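You operate a simulated robot arm through the tools that you are given. There is no shell and no other tool. Be economical: measure what you need, move in short steps, check, and stop when the job is done.

Carry out the task below with a simulated robot arm. There is one attempt and no reset: what you move stays moved.

TASK
Put the purple lamp from the ply bench top on top of the brick lump and the orange lamp on top of the purple battery there.

The check looks at the end state, three seconds after you hand in, the way a careful person would. Anything else that was tipped, shoved, dropped, spilled or broken makes it a failure.

THE ROBOT
A 6-joint arm with a two-finger parallel gripper, fixed in place. Base frame: the origin is at the foot of the arm, x ahead of it, y to its left, z up; the work surface is at about z = 0. Lengths are in mm, angles in rad, forces in N, time in s.
With the tool pointing down near the work surface it reaches from about 180 to 460 mm from the base axis. Its first joint turns from -1.222 to 1.222 rad. Payload 1.9 kg.
Tool frame: the origin (TCP) lies between the finger pads and is the grasp point; the fingertips stand 23 mm ahead of it; z points along the fingers, y is the line along which they close. Largest opening 94 mm; finger width 38, thickness 10; the body of the gripper, 54 by 96 mm, starts 39 mm behind the TCP.
Orientation is that of the tool frame in the base frame, as a unit quaternion [w, x, y, z]. With the fingers straight down and closing along the base's y, the tool's x points along the base's -x, its y along +y and its z along -z.

THE INTERFACE
- The arm moves only by the tool send_rows. Its argument "targets" is a list that holds one entry, the list of rows, each a list of 7 numbers: the shift along the base's x, y, z in mm, then the turn, a rotation vector about the base's x, y, z in rad, then the opening in per cent of the stroke, from 0 (shut) to 100 (fully open). In form: [[[dx, dy, dz, wx, wy, wz, fingers], ...]]. A call has 1 to 10 rows; each row is the pose to reach, as a shift and turn from the pose commanded when the call began. Rows are played at 5 a second. More than 50 mm and 0.15 rad between two rows, or a gripper value outside its range, and nothing of the call is played. Where a pose cannot be reached the arm comes as near as it can. A force on the tool above 40 N (or 10 N above the force at the start of the call, whichever is more), or a blocked arm, ends the call early, and 0.2 s more pass. Each finger travels about 108 mm/s and halts on what it meets, pressing with about 22 N; the grip force reading is that of the motor and also rises with nothing between the fingers. The clock runs only during rows and for 0.2 s after the last one: add rows that repeat a pose to give the fingers time. The reply holds the time, the measured pose of the TCP, the force on the tool along the base axes, the opening and the grip force, in the units named above and with some noise.
- Cameras (640 x 400 px; columns grow to the right, rows downward): "scene" is fixed at [57, 308.4, 428.8]; the picture's right is [-0.78, -0.62, 0.00], its down [-0.34, 0.42, -0.84] and it looks along [0.53, -0.66, -0.54] (base axes); focal length 214 px, centre (320, 200). "wrist" rides on the gripper at [86, 16, -74] in the tool frame; the picture's right is [-0.18, 0.98, 0.00], its down [-0.58, -0.11, -0.81] and it looks along [-0.79, -0.15, 0.59] (tool axes); focal length 243 px, centre (320, 200). There is no depth. A picture from a camera that has moved, and an enlarged one, comes with that camera's place and axes in the base frame and with its lens.
- grab_frame(camera): a new picture of that camera. It takes no simulated time.
- enlarge(camera, box): a new picture of the part [left, top, right, bottom] of that camera's present view, enlarged. It takes no simulated time.
- finish_job(): hands the job in; it is judged then, once.

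Work in short steps. Places have to be worked out from the pictures, the camera data and where the tool is seen: move nearer, look again, correct. Check each grasp and each placing, and mend what went wrong. You have 90 turns and 36 pictures in all, those below and enlarged ones among them. Open the gripper and draw the arm clear of the work before you hand the job in, unless the task says otherwise; then end with one line.

The tools are called by a JSON object that holds its "op" and its "data". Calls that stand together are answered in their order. send_rows: Moves the arm, as the interface text tells. Its arguments: {"type":"object","properties":{"targets":{"type":"array"}},"required":["targets"]} The other tools are called the same way: grab_frame (camera) takes a picture; enlarge (camera, box) takes an enlarged picture of a part of a camera's view; finish_job () hands the job in.

At the start:

```text
time: 0.0
position: [268.2, -107.8, 326.9]
ee_rot: [0.0, 0.0, 1.0, -0.001]
wrist_force: [-0.1, -0.3, -0.7]
opening: 94.0
grasp_force: 0.1
```

scene: 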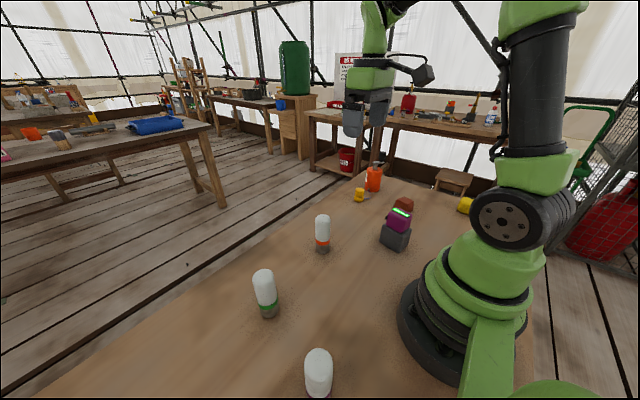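
wrist: 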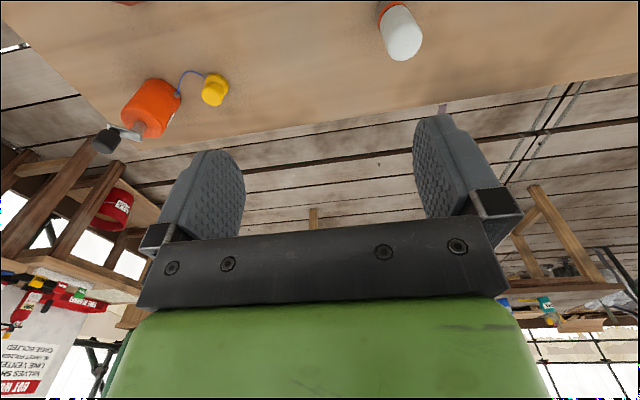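

The scene shows three white-domed lamps with coloured bands and a stack-like purple item near the arm; I enlarge to identify them.

{"op": "enlarge", "data": {"camera": "scene", "box": [300, 150, 480, 262]}}

{"op": "enlarge", "data": {"camera": "scene", "box": [220, 240, 440, 400]}}

```text
3.56 times, centred on (390, 206) of scene
camera zoom: at [57.0, 308.4, 428.8], right [-0.78, -0.62, 0.0], down [-0.34, 0.42, -0.84], along [0.53, -0.66, -0.54], focal length 763 px, centre (71, 179)
```

zoom: 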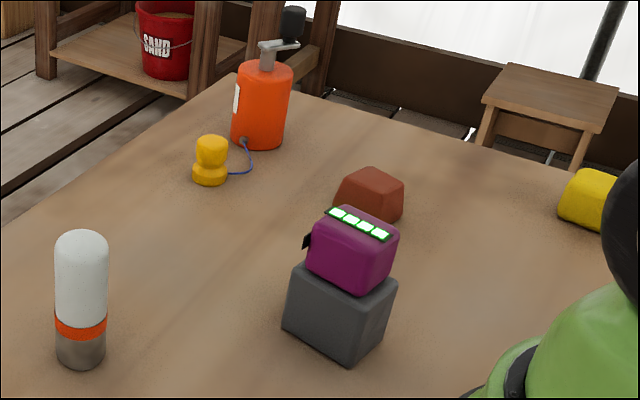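

```text
2.50 times, centred on (330, 320) of scene
camera zoom: at [57.0, 308.4, 428.8], right [-0.78, -0.62, 0.0], down [-0.34, 0.42, -0.84], along [0.53, -0.66, -0.54], focal length 536 px, centre (295, -100)
```

zoom: 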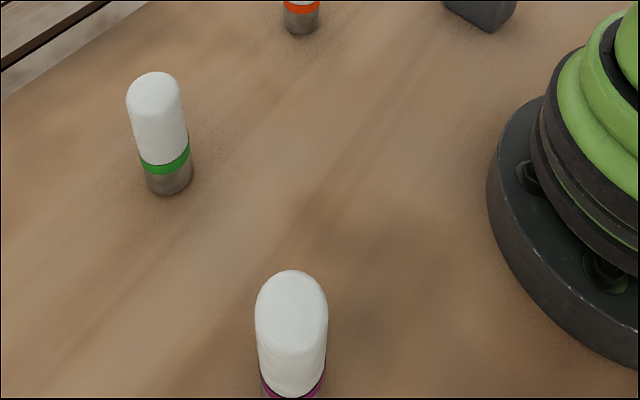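

Lamps: orange ≈(312,-25), green ≈(284,187), purple ≈(127,222); stack ≈(175,-172), brick ≈(217,-340). I move the wrist camera inward and turned to face the stack and brick.

{"op": "send_rows", "data": {"targets": [[[-20, -8, -8, 0, 0, -0.14, 100], [-40, -15, -16, 0, 0, -0.28, 100], [-60, -22, -24, 0, 0, -0.42, 100], [-80, -30, -32, 0, 0, -0.56, 100], [-100, -37, -40, 0, 0, -0.7, 100], [-115, -43, -47, 0, 0, -0.8, 100], [-115, -43, -47, 0, 0, -0.8, 100]]]}}

{"op": "grab_frame", "data": {"camera": "wrist"}}

```text
time: 1.6
position: [152.7, -149.5, 281.0]
ee_rot: [0.001, 0.39, 0.921, 0.0]
wrist_force: [-0.2, 0.2, 0.1]
opening: 93.9
grasp_force: 0.1
```

```text
31 pictures are left
camera wrist: at [103.7, -76.6, 355.4], right [0.83, 0.55, 0.0], down [0.33, -0.49, 0.81], along [0.45, -0.67, -0.59], focal length 243 px, centre (320, 200)
```

wrist: 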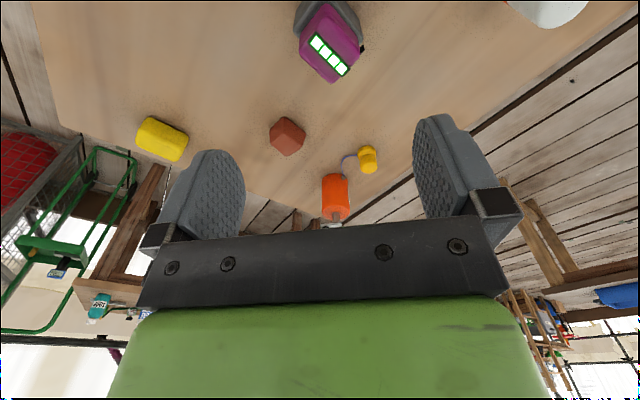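

Stack near the top, brick in the middle. I enlarge both for top shapes.

{"op": "enlarge", "data": {"camera": "wrist", "box": [240, 0, 400, 100]}}

{"op": "enlarge", "data": {"camera": "wrist", "box": [240, 100, 336, 160]}}

```text
4.00 times, centred on (320, 50) of wrist
camera zoom: at [103.7, -76.6, 355.4], right [0.83, 0.55, 0.0], down [0.33, -0.49, 0.81], along [0.45, -0.67, -0.59], focal length 970 px, centre (320, 800)
```

zoom: 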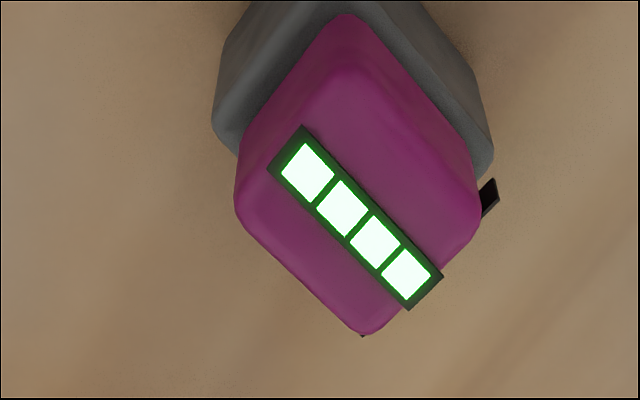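

```text
6.67 times, centred on (288, 130) of wrist
camera zoom: at [103.7, -76.6, 355.4], right [0.83, 0.55, 0.0], down [0.33, -0.49, 0.81], along [0.45, -0.67, -0.59], focal length 1618 px, centre (533, 667)
```

zoom: 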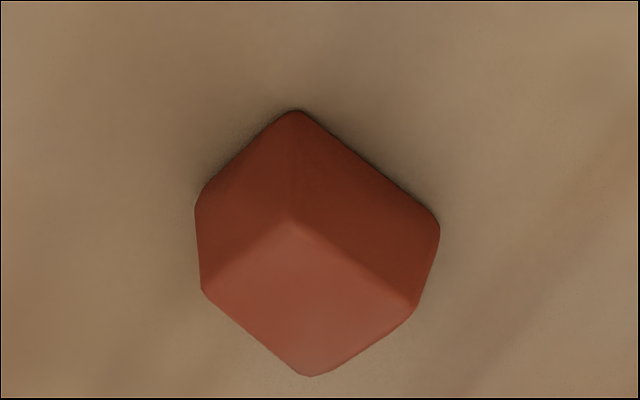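

Triangulating the LED strip gives battery top ≈(167,-155,115). Enlarging from the scene view to see the top face and strip relief and the brick.

{"op": "enlarge", "data": {"camera": "scene", "box": [368, 192, 432, 232]}}

{"op": "send_rows", "data": {"targets": [[[-8, 8, 0, 0.05, 0.05, 0, 100], [-15, 15, 0, 0.1, 0.1, 0, 100], [-20, 20, 0, 0.15, 0.15, 0, 100], [-25, 25, 0, 0.2, 0.2, 0, 100], [-25, 25, 0, 0.2, 0.2, 0, 100]]]}}

{"op": "grab_frame", "data": {"camera": "wrist"}}

```text
10.00 times, centred on (400, 212) of scene
camera zoom: at [57.0, 308.4, 428.8], right [-0.78, -0.62, 0.0], down [-0.34, 0.42, -0.84], along [0.53, -0.66, -0.54], focal length 2145 px, centre (-480, 80)
```

zoom: 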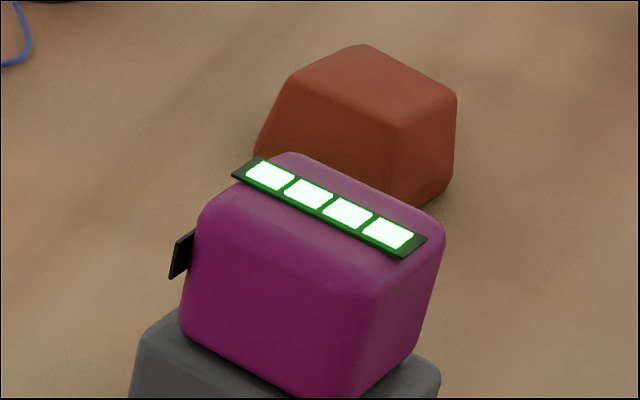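

```text
time: 2.8
position: [125.9, -124.8, 280.2]
ee_rot: [-0.13, 0.385, 0.912, 0.052]
wrist_force: [-0.4, -0.6, 0.2]
opening: 94.2
grasp_force: 0.1
```

```text
27 pictures are left
camera wrist: at [95.4, -69.6, 376.1], right [0.83, 0.56, -0.06], down [0.47, -0.64, 0.61], along [0.31, -0.53, -0.79], focal length 243 px, centre (320, 200)
```

wrist: 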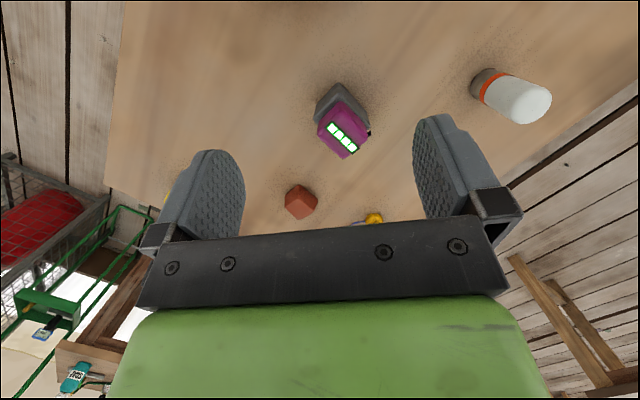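

Now a more top-down view of the stack and brick; enlarge both.

{"op": "enlarge", "data": {"camera": "wrist", "box": [300, 75, 396, 165]}}

{"op": "enlarge", "data": {"camera": "wrist", "box": [268, 175, 332, 225]}}

{"op": "enlarge", "data": {"camera": "wrist", "box": [450, 50, 570, 130]}}

```text
4.44 times, centred on (348, 120) of wrist
camera zoom: at [95.4, -69.6, 376.1], right [0.83, 0.56, -0.06], down [0.47, -0.64, 0.61], along [0.31, -0.53, -0.79], focal length 1078 px, centre (196, 556)
```

zoom: 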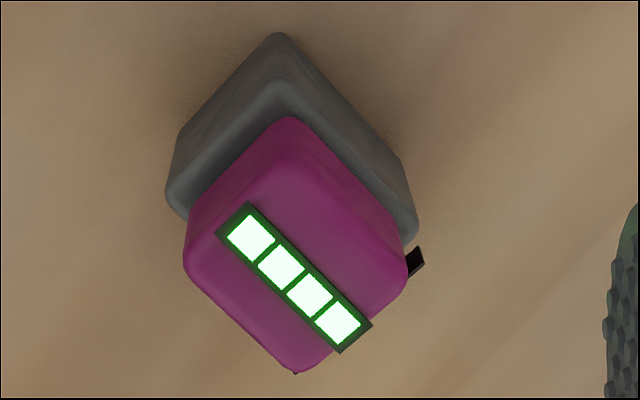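

```text
8.00 times, centred on (300, 200) of wrist
camera zoom: at [95.4, -69.6, 376.1], right [0.83, 0.56, -0.06], down [0.47, -0.64, 0.61], along [0.31, -0.53, -0.79], focal length 1941 px, centre (480, 200)
```

zoom: 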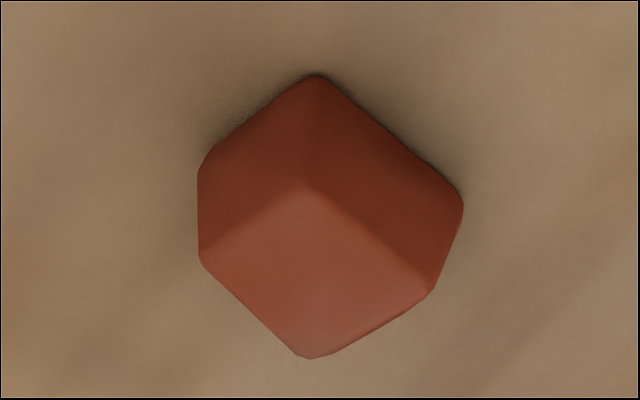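

```text
5.00 times, centred on (510, 90) of wrist
camera zoom: at [95.4, -69.6, 376.1], right [0.83, 0.56, -0.06], down [0.47, -0.64, 0.61], along [0.31, -0.53, -0.79], focal length 1213 px, centre (-630, 750)
```

zoom: 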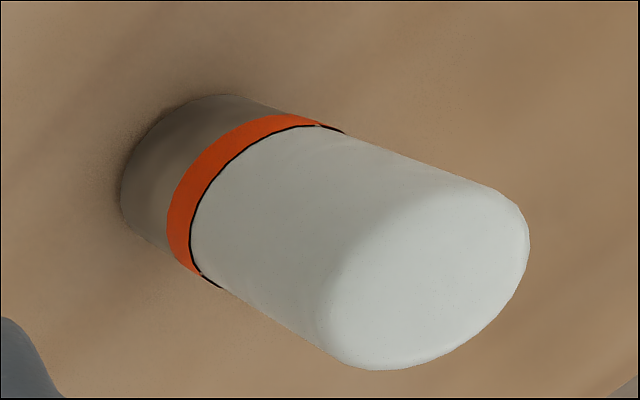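

Results: battery top centre ≈(167,-155,115), brick top centre ≈(206,-331,45), level. Undo the tilt, then swing to the purple lamp.

{"op": "send_rows", "data": {"targets": [[[10, -10, 0, -0.1, -0.1, 0, 100], [25, -25, 0, -0.2, -0.2, 0, 100], [25, -25, 0, -0.2, -0.2, 0, 100]]]}}

{"op": "send_rows", "data": {"targets": [[[20, 24, 0, 0, 0, 0.145, 100], [36, 50, 0, 0, 0, 0.29, 100], [48, 79, 0, 0, 0, 0.435, 100], [56, 109, 0, 0, 0, 0.58, 100], [60, 140, 0, 0, 0, 0.725, 100], [59, 171, 0, 0, 0, 0.87, 100], [53, 202, 0, 0, 0, 1.015, 100], [43, 231, 0, 0, 0, 1.16, 100], [29, 259, 0, 0, 0, 1.305, 100], [11, 284, 0, 0, 0, 1.45, 100]]]}}

{"op": "send_rows", "data": {"targets": [[[-20, 18, 0, 0, 0, 0.14, 100], [-42, 32, 0, 0, 0, 0.28, 100], [-60, 40, 0, 0, 0, 0.39, 100], [-60, 40, 0, 0, 0, 0.39, 100]]]}}

{"op": "grab_frame", "data": {"camera": "wrist"}}

```text
time: 3.6
position: [152.2, -150.7, 280.3]
ee_rot: [0.001, 0.39, 0.921, -0.001]
wrist_force: [0.0, 0.0, 0.2]
opening: 94.0
grasp_force: 0.0
```

```text
time: 5.8
position: [161.9, 135.3, 281.2]
ee_rot: [0.001, -0.321, 0.947, 0.0]
wrist_force: [0.2, -0.2, 0.7]
opening: 93.9
grasp_force: 0.0
```

```text
time: 6.8
position: [103.6, 173.4, 281.6]
ee_rot: [0.001, -0.498, 0.867, 0.0]
wrist_force: [-1.4, 0.3, -0.6]
opening: 94.1
grasp_force: 0.1
```

```text
23 pictures are left
camera wrist: at [45.0, 107.3, 355.6], right [-0.76, 0.66, 0.0], down [0.39, 0.45, 0.81], along [0.53, 0.61, -0.59], focal length 243 px, centre (320, 200)
```

wrist: 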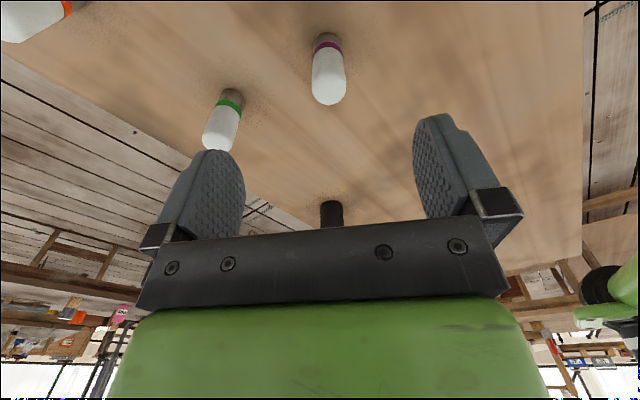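

Purple-banded lamp is in view; enlarge to measure it.

{"op": "enlarge", "data": {"camera": "wrist", "box": [264, 20, 392, 120]}}

```text
4.00 times, centred on (328, 70) of wrist
camera zoom: at [45.0, 107.3, 355.6], right [-0.76, 0.66, 0.0], down [0.39, 0.45, 0.81], along [0.53, 0.61, -0.59], focal length 970 px, centre (288, 720)
```

zoom: 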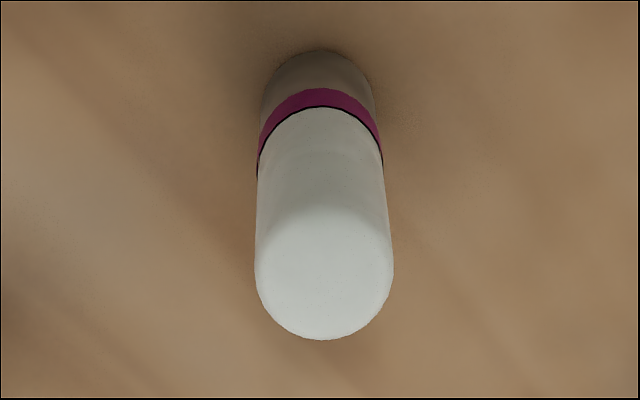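

Lamp at ≈(130,221), height ≈110, diameter ≈37. Move above it, tips just over its top, and check.

{"op": "send_rows", "data": {"targets": [[[13, 24, -20, 0, 0, 0, 100], [26.5, 47.5, -50, 0, 0, 0, 100], [26.5, 47.5, -90, 0, 0, 0, 100], [26.5, 47.5, -130, 0, 0, 0, 100], [26.5, 47.5, -130, 0, 0, 0, 100]]]}}

{"op": "grab_frame", "data": {"camera": "wrist"}}

{"op": "grab_frame", "data": {"camera": "scene"}}

```text
time: 8.0
position: [130.1, 221.2, 148.4]
ee_rot: [0.0, -0.496, 0.868, 0.0]
wrist_force: [-0.3, -0.2, -0.3]
opening: 94.1
grasp_force: 0.0
```

```text
21 pictures are left
camera wrist: at [72.1, 154.4, 223.1], right [-0.75, 0.66, 0.0], down [0.39, 0.45, 0.81], along [0.53, 0.61, -0.59], focal length 243 px, centre (320, 200)
```

wrist: 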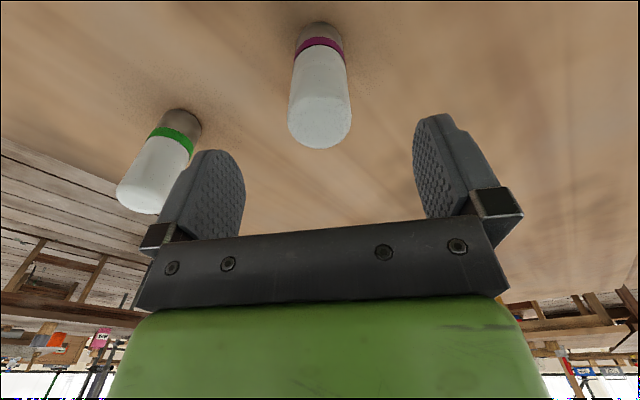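

```text
20 pictures are left
```

scene: 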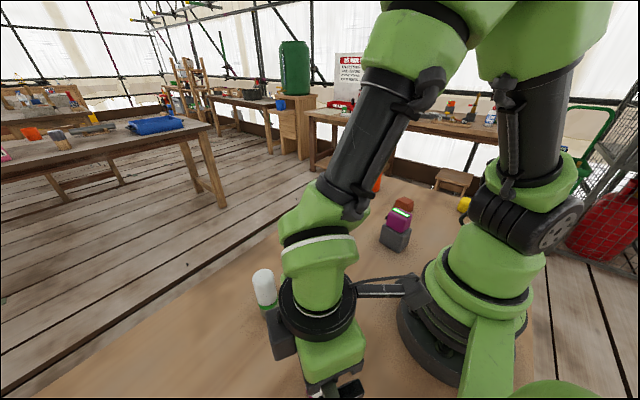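

Alignment is confirmed by projection (lamp under TCP within ~2 mm). Green lamp clear of the fingers; descend to TCP z≈83 and close.

{"op": "send_rows", "data": {"targets": [[[0, 0, -25, 0, 0, 0, 100], [0, 0, -50, 0, 0, 0, 100], [0, 0, -65, 0, 0, 0, 100], [0, 0, -65, 0, 0, 0, 100]]]}}

{"op": "send_rows", "data": {"targets": [[[0, 0, 0, 0, 0, 0, 60], [0, 0, 0, 0, 0, 0, 30], [0, 0, 0, 0, 0, 0, 20], [0, 0, 0, 0, 0, 0, 20], [0, 0, 0, 0, 0, 0, 20]]]}}

```text
time: 9.0
position: [128.4, 221.1, 85.0]
ee_rot: [0.001, -0.497, 0.868, 0.0]
wrist_force: [0.1, 0.1, 0.4]
opening: 93.8
grasp_force: 0.0
```

```text
time: 10.2
position: [128.2, 221.1, 84.8]
ee_rot: [0.0, -0.497, 0.868, 0.001]
wrist_force: [0.0, -0.2, 1.0]
opening: 37.2
grasp_force: 22.4
```

Gripped at 37 mm. Lift and check.

{"op": "send_rows", "data": {"targets": [[[0, 0, 10, 0, 0, 0, 20], [0, 0, 35, 0, 0, 0, 20], [0, 0, 75, 0, 0, 0, 20], [0, 0, 115, 0, 0, 0, 20], [0, 0, 155, 0, 0, 0, 20], [0, 0, 195, 0, 0, 0, 20], [0, 0, 195, 0, 0, 0, 20]]]}}

{"op": "grab_frame", "data": {"camera": "wrist"}}

```text
time: 11.8
position: [130.0, 220.6, 280.2]
ee_rot: [0.001, -0.497, 0.868, 0.001]
wrist_force: [-0.5, 0.4, -1.0]
opening: 37.0
grasp_force: 21.9
```

```text
19 pictures are left
camera wrist: at [71.0, 154.6, 354.7], right [-0.75, 0.66, 0.0], down [0.39, 0.45, 0.81], along [0.53, 0.61, -0.59], focal length 243 px, centre (320, 200)
```

wrist: 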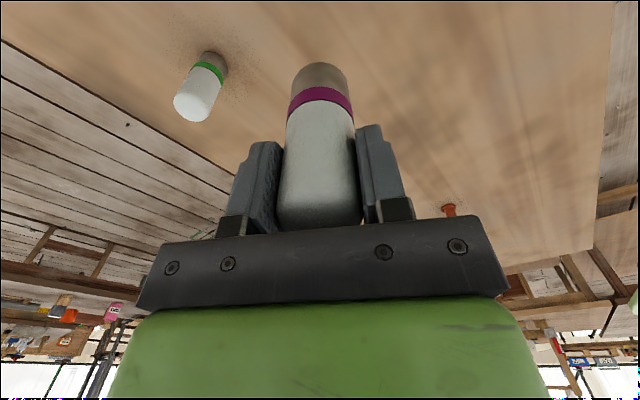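

Held upright, its bottom 85 mm below TCP, ~2 mm outward of TCP. Swing high to above the brick.

{"op": "send_rows", "data": {"targets": [[[31, -21, 0, 0, 0, -0.146, 20], [58, -47, 0, 0, 0, -0.292, 20], [81, -76, 0, 0, 0, -0.438, 20], [100, -108, 0, 0, 0, -0.584, 20], [114, -143, 0, 0, 0, -0.73, 20], [123, -179, 0, 0, 0, -0.876, 20], [126, -216, 0, 0, 0, -1.022, 20], [124, -254, 0, 0, 0, -1.168, 20], [116, -290, 0, 0, 0, -1.314, 20], [104, -325, 0, 0, 0, -1.46, 20]]]}}

{"op": "send_rows", "data": {"targets": [[[9, -41, 0, 0, 0, -0.1185, 20], [11, -84, 0, 0, 0, -0.237, 20], [6, -131, 0, 0, 0, -0.3555, 20], [-9, -176, 0, 0, 0, -0.474, 20], [-30, -218, 0, 0, 0, -0.5925, 20], [-28.2, -225.3, -20, 0, 0, -0.5925, 20], [-28.2, -225.3, -50, 0, 0, -0.5925, 20], [-28.2, -225.3, -90, 0, 0, -0.5925, 20], [-28.2, -225.3, -120, 0, 0, -0.5925, 20], [-28.2, -225.3, -120, 0, 0, -0.5925, 20]]]}}

{"op": "grab_frame", "data": {"camera": "wrist"}}

{"op": "enlarge", "data": {"camera": "scene", "box": [340, 130, 468, 230]}}

```text
time: 14.0
position: [233.2, -104.8, 279.7]
ee_rot: [0.001, 0.21, 0.978, 0.0]
wrist_force: [-0.4, -0.7, -1.0]
opening: 36.8
grasp_force: 21.8
```

```text
time: 16.2
position: [206.8, -330.2, 160.1]
ee_rot: [0.0, 0.485, 0.875, 0.0]
wrist_force: [0.3, 0.2, -1.5]
opening: 36.9
grasp_force: 21.9
```

```text
18 pictures are left
camera wrist: at [173.5, -248.4, 234.8], right [0.93, 0.36, 0.0], down [0.21, -0.55, 0.81], along [0.29, -0.75, -0.59], focal length 243 px, centre (320, 200)
```

wrist: 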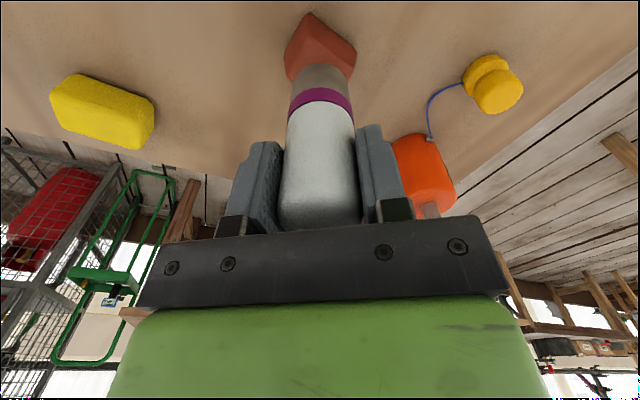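

```text
4.00 times, centred on (404, 180) of scene
camera zoom: at [57.0, 308.4, 428.8], right [-0.78, -0.62, 0.0], down [-0.34, 0.42, -0.84], along [0.53, -0.66, -0.54], focal length 858 px, centre (-16, 280)
```

zoom: 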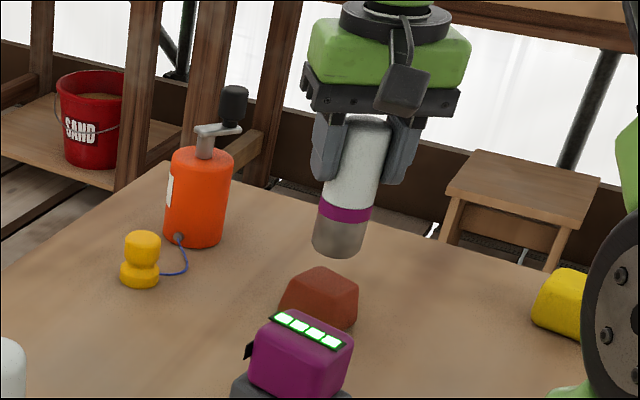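

Lamp hangs roughly over the brick; scene view hints at a few mm offset. Lower to ~10 mm above and look closely.

{"op": "send_rows", "data": {"targets": [[[0, 0, -10, 0, 0, 0, 20], [0, 0, -19, 0, 0, 0, 20], [0, 0, -19, 0, 0, 0, 20]]]}}

{"op": "enlarge", "data": {"camera": "scene", "box": [380, 170, 444, 210]}}

{"op": "enlarge", "data": {"camera": "wrist", "box": [260, 0, 388, 100]}}

```text
time: 17.0
position: [205.9, -330.1, 141.2]
ee_rot: [0.001, 0.485, 0.875, -0.001]
wrist_force: [0.4, -0.1, -1.8]
opening: 36.9
grasp_force: 22.2
```

```text
10.00 times, centred on (412, 190) of scene
camera zoom: at [57.0, 308.4, 428.8], right [-0.78, -0.62, 0.0], down [-0.34, 0.42, -0.84], along [0.53, -0.66, -0.54], focal length 2145 px, centre (-600, 300)
```

zoom: 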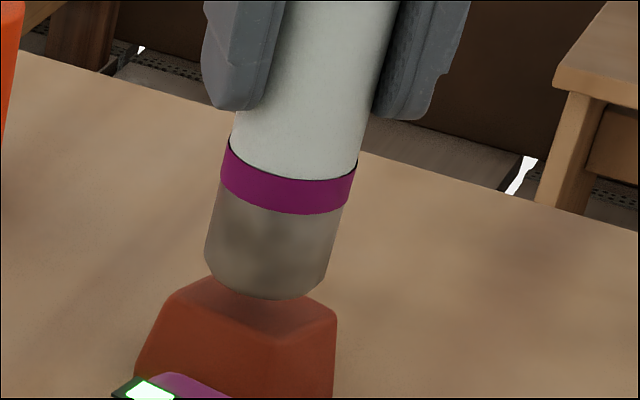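

```text
4.00 times, centred on (324, 50) of wrist
camera zoom: at [174.1, -247.9, 215.2], right [0.93, 0.36, 0.0], down [0.22, -0.55, 0.81], along [0.29, -0.75, -0.59], focal length 970 px, centre (304, 800)
```

zoom: 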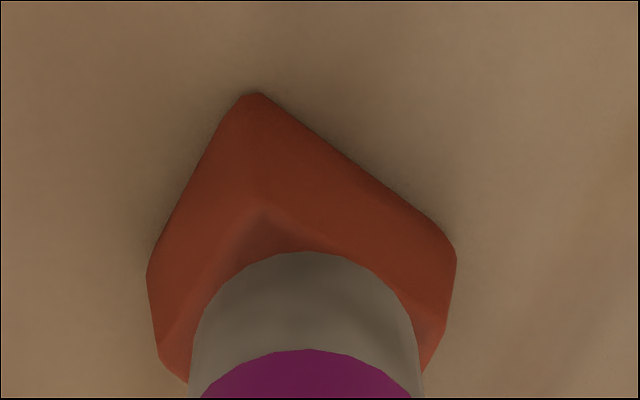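

Lamp centre ≈(207,-332) vs brick top centre ≈(206,-332): aligned. Lower slowly until contact.

{"op": "send_rows", "data": {"targets": [[[0, 0, -3, 0, 0, 0, 20], [0, 0, -6, 0, 0, 0, 20], [0, 0, -8, 0, 0, 0, 20], [0, 0, -9, 0, 0, 0, 20], [0, 0, -10, 0, 0, 0, 20], [0, 0, -10, 0, 0, 0, 20]]]}}

```text
time: 18.4
position: [205.5, -329.6, 131.6]
ee_rot: [-0.001, 0.485, 0.875, 0.0]
wrist_force: [-0.1, 0.0, -0.6]
opening: 36.9
grasp_force: 21.8
```

{"op": "send_rows", "data": {"targets": [[[0, 0, -1, 0, 0, 0, 20], [0, 0, -2, 0, 0, 0, 20], [0, 0, -3, 0, 0, 0, 20], [0, 0, -3, 0, 0, 0, 20]]]}}

{"op": "enlarge", "data": {"camera": "scene", "box": [380, 170, 444, 210]}}

```text
time: 19.4
position: [205.5, -329.4, 127.9]
ee_rot: [0.0, 0.485, 0.875, 0.0]
wrist_force: [0.0, -0.1, -1.7]
opening: 37.0
grasp_force: 22.1
```

```text
10.00 times, centred on (412, 190) of scene
camera zoom: at [57.0, 308.4, 428.8], right [-0.78, -0.62, 0.0], down [-0.34, 0.42, -0.84], along [0.53, -0.66, -0.54], focal length 2145 px, centre (-600, 300)
```

zoom: 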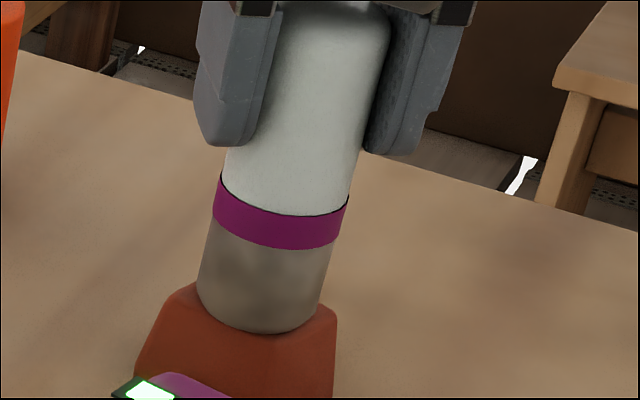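

No contact force yet; continue in 1 mm steps.

{"op": "send_rows", "data": {"targets": [[[0, 0, -1, 0, 0, 0, 20], [0, 0, -2, 0, 0, 0, 20], [0, 0, -2, 0, 0, 0, 20]]]}}

{"op": "send_rows", "data": {"targets": [[[0, 0, -1, 0, 0, 0, 20], [0, 0, -2, 0, 0, 0, 20], [0, 0, -2, 0, 0, 0, 20]]]}}

```text
time: 20.2
position: [205.2, -329.8, 128.0]
ee_rot: [0.001, 0.485, 0.875, -0.001]
wrist_force: [2.9, 0.1, 11.9]
opening: 37.1
grasp_force: 22.0
```

```text
time: 21.0
position: [205.7, -329.8, 125.1]
ee_rot: [0.002, 0.485, 0.875, 0.0]
wrist_force: [4.9, -2.4, 13.0]
opening: 36.7
grasp_force: 22.3
```

Contact made (≈12 N up). Back off 1 mm and open gently a bit.

{"op": "send_rows", "data": {"targets": [[[0, 0, 1, 0, 0, 0, 20], [0, 0, 1, 0, 0, 0, 38], [0, 0, 1, 0, 0, 0, 42], [0, 0, 1, 0, 0, 0, 50], [0, 0, 1, 0, 0, 0, 50]]]}}

{"op": "enlarge", "data": {"camera": "scene", "box": [380, 150, 444, 210]}}

```text
time: 22.2
position: [205.3, -330.5, 125.5]
ee_rot: [0.0, 0.486, 0.874, 0.0]
wrist_force: [-0.1, 0.1, 0.2]
opening: 47.0
grasp_force: 0.0
```

```text
6.67 times, centred on (412, 180) of scene
camera zoom: at [57.0, 308.4, 428.8], right [-0.78, -0.62, 0.0], down [-0.34, 0.42, -0.84], along [0.53, -0.66, -0.54], focal length 1430 px, centre (-293, 333)
```

zoom: 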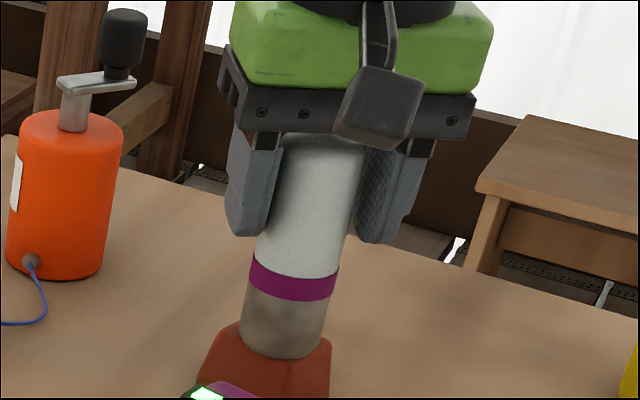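

Lamp stands upright. Open fully and rise straight up, then check.

{"op": "send_rows", "data": {"targets": [[[0, 0, 0, 0, 0, 0, 75], [0, 0, 0, 0, 0, 0, 100], [0, 0, 25, 0, 0, 0, 100], [0, 0, 65, 0, 0, 0, 100], [0, 0, 110, 0, 0, 0, 100], [0, 0, 155, 0, 0, 0, 100], [0, 0, 155, 0, 0, 0, 100]]]}}

{"op": "enlarge", "data": {"camera": "scene", "box": [300, 140, 460, 265]}}

```text
time: 23.8
position: [206.7, -326.2, 281.3]
ee_rot: [0.001, 0.485, 0.875, -0.001]
wrist_force: [1.0, -0.5, 0.3]
opening: 94.0
grasp_force: 0.1
```

```text
3.20 times, centred on (380, 202) of scene
camera zoom: at [57.0, 308.5, 428.8], right [-0.78, -0.62, 0.0], down [-0.34, 0.42, -0.84], along [0.53, -0.66, -0.54], focal length 686 px, centre (128, 192)
```

zoom: 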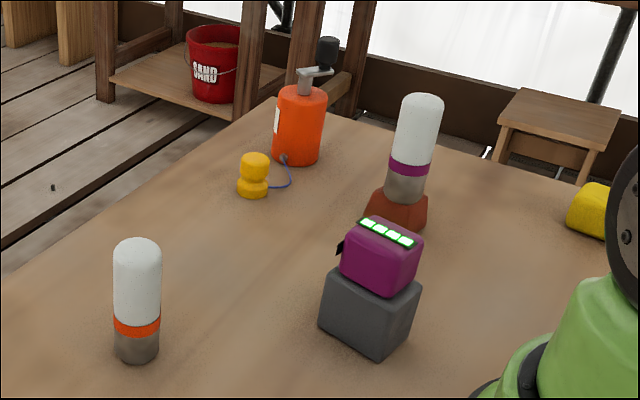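

Purple lamp is placed well, nothing disturbed. Now swing to view the orange lamp.

{"op": "send_rows", "data": {"targets": [[[22, 40, 0, 0, 0, 0.104, 100], [38, 78, 0, 0, 0, 0.208, 100], [49, 117, 0, 0, 0, 0.312, 100], [56, 153, 0, 0, 0, 0.416, 100], [59, 189, 0, 0, 0, 0.52, 100], [59, 223, 0, 0, 0, 0.624, 100], [54, 255, 0, 0, 0, 0.728, 100], [47, 285, 0, 0, 0, 0.832, 100], [40, 311, 0, 0, 0, 0.932, 100], [40, 311, 0, 0, 0, 0.932, 100]]]}}

{"op": "enlarge", "data": {"camera": "wrist", "box": [240, 0, 400, 125]}}

```text
time: 26.0
position: [246.2, -15.6, 280.0]
ee_rot: [0.0, 0.039, 0.999, 0.0]
wrist_force: [0.0, -0.4, -0.1]
opening: 94.1
grasp_force: 0.0
```

```text
3.20 times, centred on (320, 62) of wrist
camera zoom: at [161.8, 6.5, 354.6], right [0.26, 0.97, 0.0], down [0.57, -0.15, 0.81], along [0.78, -0.21, -0.59], focal length 776 px, centre (320, 640)
```

zoom: 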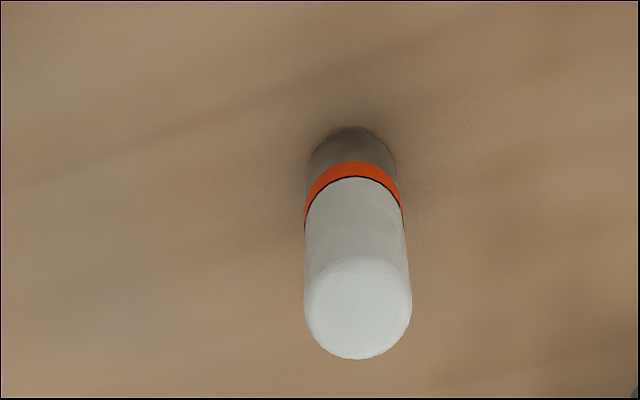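

Wrist estimate puts the orange lamp at ≈(310.5,-17.5). Move above it, tips clear of its top, and re-measure.

{"op": "send_rows", "data": {"targets": [[[30, 0, -20, 0, 0, 0, 100], [65, -1, -50, 0, 0, 0, 100], [65, -1, -90, 0, 0, 0, 100], [65, -1, -130, 0, 0, 0, 100], [65, -1, -130, 0, 0, 0, 100]]]}}

{"op": "grab_frame", "data": {"camera": "wrist"}}

```text
time: 27.2
position: [310.0, -20.0, 149.5]
ee_rot: [0.001, 0.04, 0.999, 0.0]
wrist_force: [-0.3, -0.3, -0.5]
opening: 94.1
grasp_force: 0.1
```

```text
10 pictures are left
camera wrist: at [225.7, 3.7, 223.7], right [0.26, 0.96, 0.0], down [0.57, -0.16, 0.81], along [0.78, -0.21, -0.59], focal length 243 px, centre (320, 200)
```

wrist: 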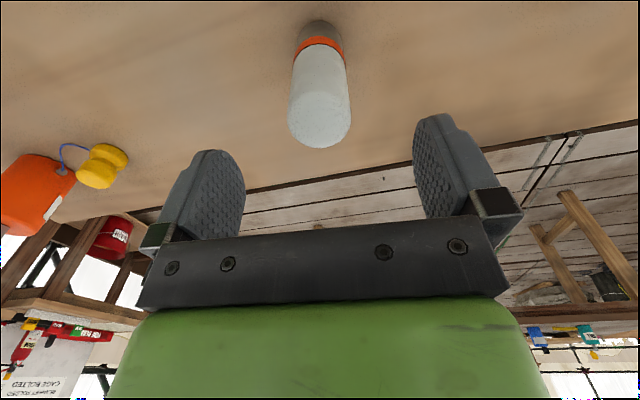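

View matches the earlier good alignment. Descend, close, and lift.

{"op": "send_rows", "data": {"targets": [[[0, 0, -25, 0, 0, 0, 100], [0, 0, -50, 0, 0, 0, 100], [0, 0, -65, 0, 0, 0, 100], [0, 0, -65, 0, 0, 0, 100]]]}}

{"op": "send_rows", "data": {"targets": [[[0, 0, 0, 0, 0, 0, 60], [0, 0, 0, 0, 0, 0, 30], [0, 0, 0, 0, 0, 0, 20], [0, 0, 0, 0, 0, 0, 20], [0, 0, 0, 0, 0, 0, 20]]]}}

{"op": "send_rows", "data": {"targets": [[[0, 0, 10, 0, 0, 0, 20], [0, 0, 35, 0, 0, 0, 20], [0, 0, 75, 0, 0, 0, 20], [0, 0, 115, 0, 0, 0, 20], [0, 0, 155, 0, 0, 0, 20], [0, 0, 200, 0, 0, 0, 20], [0, 0, 200, 0, 0, 0, 20]]]}}

{"op": "grab_frame", "data": {"camera": "wrist"}}

```text
time: 28.2
position: [310.6, -20.8, 83.0]
ee_rot: [0.001, 0.041, 0.999, 0.0]
wrist_force: [1.2, 0.1, -0.2]
opening: 94.0
grasp_force: 0.1
```

```text
time: 29.4
position: [310.3, -19.8, 85.2]
ee_rot: [0.0, 0.04, 0.999, 0.0]
wrist_force: [-0.2, -0.2, 0.2]
opening: 37.0
grasp_force: 22.5
```

```text
time: 31.0
position: [312.8, -17.4, 285.6]
ee_rot: [0.001, 0.04, 0.999, 0.0]
wrist_force: [0.6, 0.4, -1.1]
opening: 36.8
grasp_force: 22.1
```

```text
9 pictures are left
camera wrist: at [227.0, 5.9, 359.6], right [0.26, 0.97, 0.0], down [0.57, -0.15, 0.81], along [0.78, -0.21, -0.59], focal length 243 px, centre (320, 200)
```

wrist: 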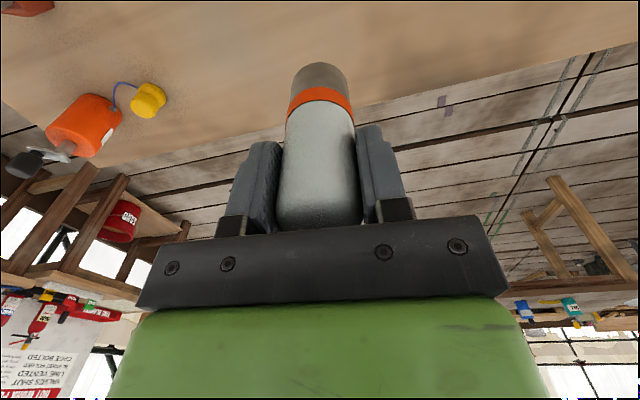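

Held the same way. Move over the battery with the lamp bottom ~35 mm above its top, then look.

{"op": "send_rows", "data": {"targets": [[[-24, -22.4, 0, 0, 0, -0.112, 20], [-48, -44.8, 0, 0, 0, -0.223, 20], [-72.4, -67, 0, 0, 0, -0.334, 20], [-96.5, -89.5, 0, 0, 0, -0.445, 20], [-120.7, -111.8, 0, 0, 0, -0.557, 20], [-144.8, -134.2, 0, 0, 0, -0.668, 20], [-144.8, -134.2, -20, 0, 0, -0.668, 20], [-144.8, -134.2, -45, 0, 0, -0.668, 20], [-144.8, -134.2, -60, 0, 0, -0.668, 20], [-144.8, -134.2, -60, 0, 0, -0.668, 20]]]}}

{"op": "enlarge", "data": {"camera": "scene", "box": [360, 170, 440, 220]}}

{"op": "enlarge", "data": {"camera": "wrist", "box": [256, 0, 384, 80]}}

```text
time: 33.2
position: [164.5, -153.4, 224.9]
ee_rot: [0.0, 0.365, 0.931, 0.001]
wrist_force: [0.6, -0.2, -1.1]
opening: 37.1
grasp_force: 21.5
```

```text
8.00 times, centred on (400, 195) of scene
camera zoom: at [57.0, 308.4, 428.8], right [-0.78, -0.62, 0.0], down [-0.34, 0.42, -0.84], along [0.53, -0.66, -0.54], focal length 1716 px, centre (-320, 240)
```

zoom: 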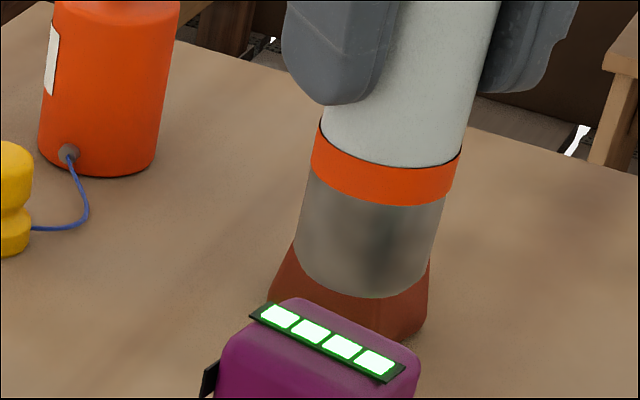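

```text
5.00 times, centred on (320, 40) of wrist
camera zoom: at [112.8, -82.4, 299.4], right [0.8, 0.6, 0.0], down [0.35, -0.48, 0.81], along [0.48, -0.65, -0.59], focal length 1213 px, centre (320, 1000)
```

zoom: 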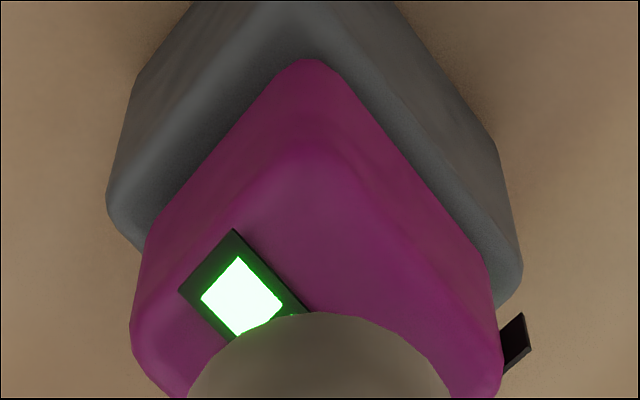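

Wrist view says lamp (167,-155) vs strip centre (168.5,-156) — well aligned. Lower to ~8 mm above and verify in scene.

{"op": "send_rows", "data": {"targets": [[[0, 0, -9, 0, 0, 0, 20], [0, 0, -18, 0, 0, 0, 20], [0, 0, -18, 0, 0, 0, 20]]]}}

{"op": "enlarge", "data": {"camera": "scene", "box": [360, 180, 440, 230]}}

```text
time: 34.0
position: [166.3, -152.3, 207.0]
ee_rot: [0.001, 0.366, 0.931, 0.0]
wrist_force: [-0.2, 0.0, -1.5]
opening: 36.7
grasp_force: 21.5
```

```text
8.00 times, centred on (400, 205) of scene
camera zoom: at [57.0, 308.4, 428.8], right [-0.78, -0.62, 0.0], down [-0.34, 0.42, -0.84], along [0.53, -0.66, -0.54], focal length 1716 px, centre (-320, 160)
```

zoom: 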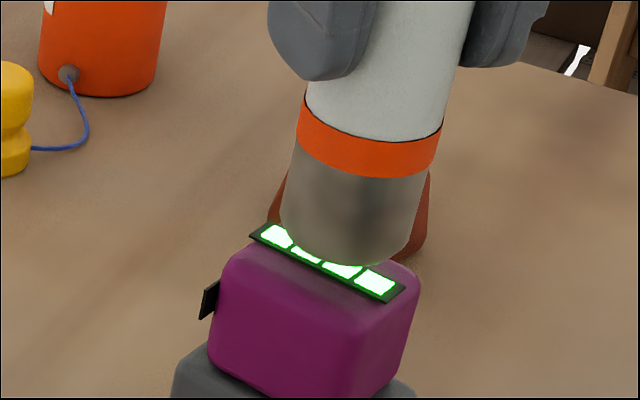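

Lamp appears ~4 mm right/back in scene view; nudge (+2,+2) and lower slowly toward contact.

{"op": "send_rows", "data": {"targets": [[[2, 2, -1, 0, 0, 0, 20], [2, 2, -3, 0, 0, 0, 20], [2, 2, -4, 0, 0, 0, 20], [2, 2, -4, 0, 0, 0, 20]]]}}

{"op": "enlarge", "data": {"camera": "scene", "box": [368, 185, 432, 225]}}

```text
time: 35.0
position: [168.3, -150.9, 204.0]
ee_rot: [-0.001, 0.365, 0.931, 0.0]
wrist_force: [0.5, 0.5, -0.6]
opening: 37.2
grasp_force: 22.3
```

```text
10.00 times, centred on (400, 205) of scene
camera zoom: at [57.0, 308.4, 428.8], right [-0.78, -0.62, 0.0], down [-0.34, 0.42, -0.84], along [0.53, -0.66, -0.54], focal length 2145 px, centre (-480, 150)
```

zoom: 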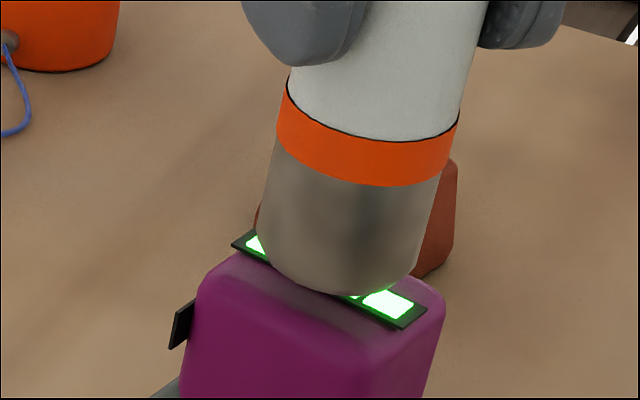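

Now well centred over the strip. Lower in 1 mm steps to contact.

{"op": "send_rows", "data": {"targets": [[[0, 0, -1, 0, 0, 0, 20], [0, 0, -2, 0, 0, 0, 20], [0, 0, -3, 0, 0, 0, 20], [0, 0, -3, 0, 0, 0, 20]]]}}

```text
time: 36.0
position: [168.3, -152.0, 199.5]
ee_rot: [0.0, 0.366, 0.931, 0.0]
wrist_force: [0.0, -0.9, -1.1]
opening: 36.8
grasp_force: 22.0
```

{"op": "send_rows", "data": {"targets": [[[0, 0, -1, 0, 0, 0, 20], [0, 0, -1, 0, 0, 0, 20]]]}}

{"op": "send_rows", "data": {"targets": [[[0, 0, -1, 0, 0, 0, 20], [0, 0, -1, 0, 0, 0, 20]]]}}

```text
time: 36.6
position: [168.9, -151.7, 198.9]
ee_rot: [0.0, 0.365, 0.931, -0.001]
wrist_force: [-0.7, -0.3, -2.1]
opening: 36.9
grasp_force: 21.6
```

```text
time: 37.2
position: [167.3, -152.0, 198.3]
ee_rot: [0.0, 0.366, 0.931, -0.001]
wrist_force: [-0.8, 0.3, -1.3]
opening: 37.0
grasp_force: 22.2
```

No contact yet; continue.

{"op": "send_rows", "data": {"targets": [[[0, 0, -1, 0, 0, 0, 20], [0, 0, -1, 0, 0, 0, 20]]]}}

{"op": "enlarge", "data": {"camera": "scene", "box": [368, 185, 432, 225]}}

```text
time: 37.8
position: [168.3, -151.9, 197.8]
ee_rot: [0.0, 0.367, 0.93, -0.001]
wrist_force: [-0.4, -0.6, -1.2]
opening: 36.9
grasp_force: 21.4
```

```text
10.00 times, centred on (400, 205) of scene
camera zoom: at [57.0, 308.4, 428.8], right [-0.78, -0.62, 0.0], down [-0.34, 0.42, -0.84], along [0.53, -0.66, -0.54], focal length 2145 px, centre (-480, 150)
```

zoom: 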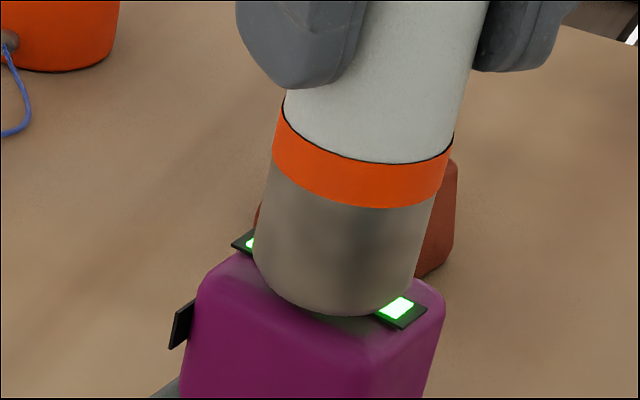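

Nearly touching and centred. Continue 1 mm at a time.

{"op": "send_rows", "data": {"targets": [[[0, 0, -1, 0, 0, 0, 20], [0, 0, -1, 0, 0, 0, 20]]]}}

{"op": "send_rows", "data": {"targets": [[[0, 0, -1, 0, 0, 0, 20], [0, 0, -1, 0, 0, 0, 20]]]}}

```text
time: 38.4
position: [167.6, -152.6, 196.2]
ee_rot: [0.0, 0.365, 0.931, -0.001]
wrist_force: [-0.4, -0.6, -1.1]
opening: 36.7
grasp_force: 22.4
```

```text
time: 39.0
position: [168.1, -151.2, 195.6]
ee_rot: [0.0, 0.366, 0.931, 0.0]
wrist_force: [0.0, 0.4, -0.9]
opening: 37.3
grasp_force: 22.2
```

{"op": "send_rows", "data": {"targets": [[[0, 0, -1, 0, 0, 0, 20], [0, 0, -1, 0, 0, 0, 20]]]}}

{"op": "send_rows", "data": {"targets": [[[0, 0, -0.7, 0, 0, 0, 20], [0, 0, -0.7, 0, 0, 0, 20]]]}}

```text
time: 39.6
position: [167.2, -151.1, 194.7]
ee_rot: [-0.001, 0.366, 0.931, -0.001]
wrist_force: [0.0, -0.5, -0.3]
opening: 37.0
grasp_force: 22.0
```

```text
time: 40.2
position: [166.6, -151.8, 195.2]
ee_rot: [0.0, 0.365, 0.931, -0.001]
wrist_force: [-0.7, -0.6, -1.2]
opening: 37.1
grasp_force: 22.1
```

{"op": "send_rows", "data": {"targets": [[[0, 0, -0.8, 0, 0, 0, 20], [0, 0, -0.8, 0, 0, 0, 20]]]}}

{"op": "enlarge", "data": {"camera": "scene", "box": [368, 185, 432, 225]}}

```text
time: 40.8
position: [168.6, -151.2, 192.9]
ee_rot: [0.0, 0.366, 0.931, 0.0]
wrist_force: [0.9, -0.4, -0.3]
opening: 37.0
grasp_force: 22.2
```

```text
10.00 times, centred on (400, 205) of scene
camera zoom: at [57.0, 308.4, 428.8], right [-0.78, -0.62, 0.0], down [-0.34, 0.42, -0.84], along [0.53, -0.66, -0.54], focal length 2145 px, centre (-480, 150)
```

zoom: 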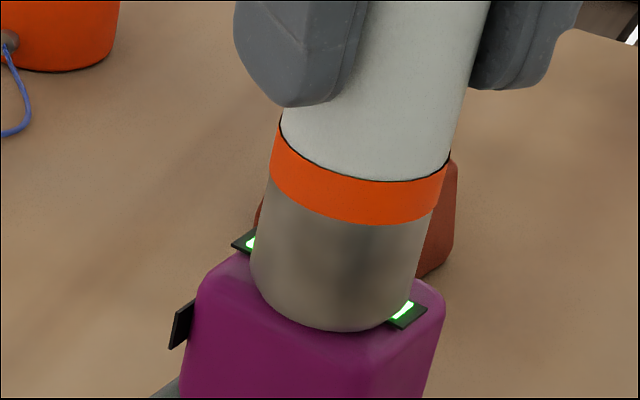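

Still no contact, and both views now say the lamp is ~3–4 mm too far toward +y. Shift y by -3 and lower on.

{"op": "send_rows", "data": {"targets": [[[-0.5, -3, 0, 0, 0, 0, 20], [-0.5, -3, -0.8, 0, 0, 0, 20], [-0.5, -3, -0.8, 0, 0, 0, 20]]]}}

{"op": "send_rows", "data": {"targets": [[[0, 0, -0.8, 0, 0, 0, 20], [0, 0, -0.8, 0, 0, 0, 20]]]}}

```text
time: 41.6
position: [167.5, -154.0, 192.9]
ee_rot: [0.0, 0.365, 0.931, 0.001]
wrist_force: [-0.6, 0.1, -0.5]
opening: 36.7
grasp_force: 22.2
```

```text
time: 42.2
position: [166.6, -153.7, 191.1]
ee_rot: [0.001, 0.366, 0.931, 0.0]
wrist_force: [-1.1, -0.4, 3.6]
opening: 36.9
grasp_force: 22.0
```

Force rose to +3.6 N: contact starting. One more small step to confirm.

{"op": "send_rows", "data": {"targets": [[[0, 0, -0.4, 0, 0, 0, 20], [0, 0, -0.4, 0, 0, 0, 20]]]}}

```text
time: 42.8
position: [167.9, -155.0, 190.5]
ee_rot: [0.0, 0.366, 0.931, 0.0]
wrist_force: [-0.5, 4.1, 14.6]
opening: 36.9
grasp_force: 22.0
```

Firm contact. Ease off and open gently.

{"op": "send_rows", "data": {"targets": [[[0, 0, 0.4, 0, 0, 0, 20], [0, 0, 0.4, 0, 0, 0, 38], [0, 0, 0.4, 0, 0, 0, 42], [0, 0, 0.4, 0, 0, 0, 48], [0, 0, 0.4, 0, 0, 0, 48]]]}}

{"op": "enlarge", "data": {"camera": "scene", "box": [352, 150, 448, 225]}}

```text
time: 44.0
position: [167.8, -155.4, 190.7]
ee_rot: [0.0, 0.365, 0.931, 0.0]
wrist_force: [-0.6, -0.8, 0.1]
opening: 44.9
grasp_force: 0.1
```

```text
5.33 times, centred on (400, 188) of scene
camera zoom: at [57.0, 308.4, 428.8], right [-0.78, -0.62, 0.0], down [-0.34, 0.42, -0.84], along [0.53, -0.66, -0.54], focal length 1144 px, centre (-107, 267)
```

zoom: 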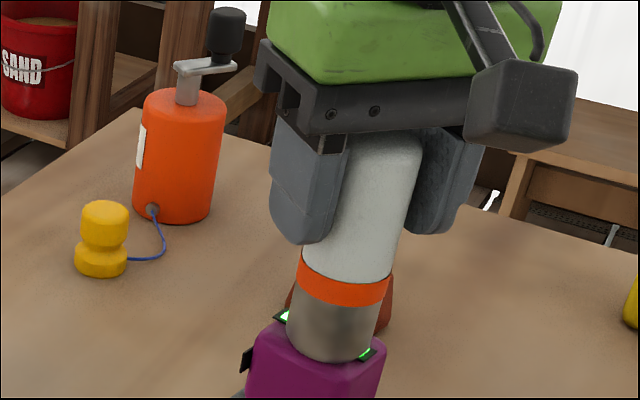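

Lamp stands upright on the battery, centred on the strip. Open fully, rise straight up, then draw clear.

{"op": "send_rows", "data": {"targets": [[[0, 0, 0, 0, 0, 0, 70], [0, 0, 0, 0, 0, 0, 100], [0, 0, 0, 0, 0, 0, 100], [0, 0, 20, 0, 0, 0, 100], [0, 0, 50, 0, 0, 0, 100], [0, 0, 85, 0, 0, 0, 100], [0, 0, 120, 0, 0, 0, 100], [0, 0, 150, 0, 0, 0, 100], [0, 0, 150, 0, 0, 0, 100]]]}}

{"op": "send_rows", "data": {"targets": [[[22, 24, 0, 0, 0, 0.13, 100], [40, 50, 0, 0, 0, 0.26, 100], [54, 78, 0, 0, 0, 0.39, 100], [64, 108, 0, 0, 0, 0.52, 100], [70, 140, 0, 0, 0, 0.65, 100], [72, 170, 0, 0, 0, 0.75, 100], [72, 170, 0, 0, 0, 0.75, 100]]]}}

{"op": "grab_frame", "data": {"camera": "scene"}}

```text
time: 46.0
position: [164.8, -152.7, 342.6]
ee_rot: [0.001, 0.366, 0.931, 0.0]
wrist_force: [-0.6, -0.3, 0.4]
opening: 94.3
grasp_force: 0.1
```

```text
time: 47.6
position: [240.2, 15.6, 341.7]
ee_rot: [0.001, -0.002, 1.0, 0.0]
wrist_force: [0.3, 0.3, 0.2]
opening: 94.0
grasp_force: 0.2
```

```text
1 pictures are left
```

scene: 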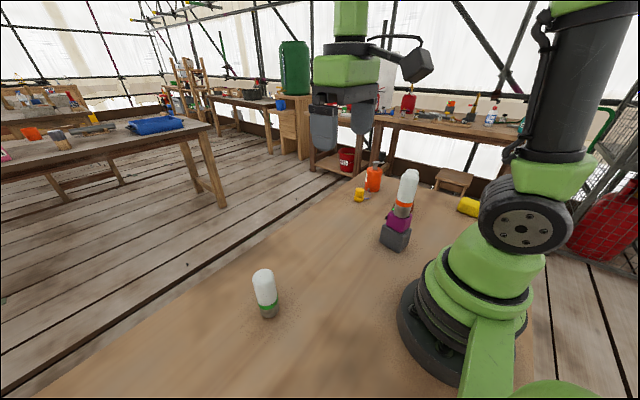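

Orange lamp stands; the purple one is behind it in this line of sight. One last enlargement to verify.

{"op": "enlarge", "data": {"camera": "scene", "box": [368, 160, 448, 255]}}

```text
4.21 times, centred on (408, 208) of scene
camera zoom: at [57.0, 308.5, 428.8], right [-0.78, -0.62, 0.0], down [-0.34, 0.42, -0.84], along [0.53, -0.66, -0.54], focal length 903 px, centre (-50, 168)
```

zoom: 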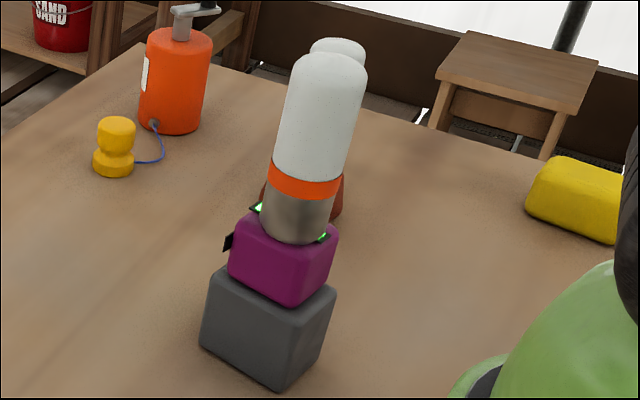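

Both lamps stand upright on their supports (the purple lamp's dome shows behind the orange one), the gripper is open and the arm is clear. Handing in.

{"op": "finish_job", "data": {}}

```text
The job is handed in.
```

The purple lamp is on top of the brick lump and the orange lamp is on top of the purple battery. Both were upright in the last picture, though only the purple lamp's dome showed behind the orange one. The pictures show nothing else moved, and the job is handed in.
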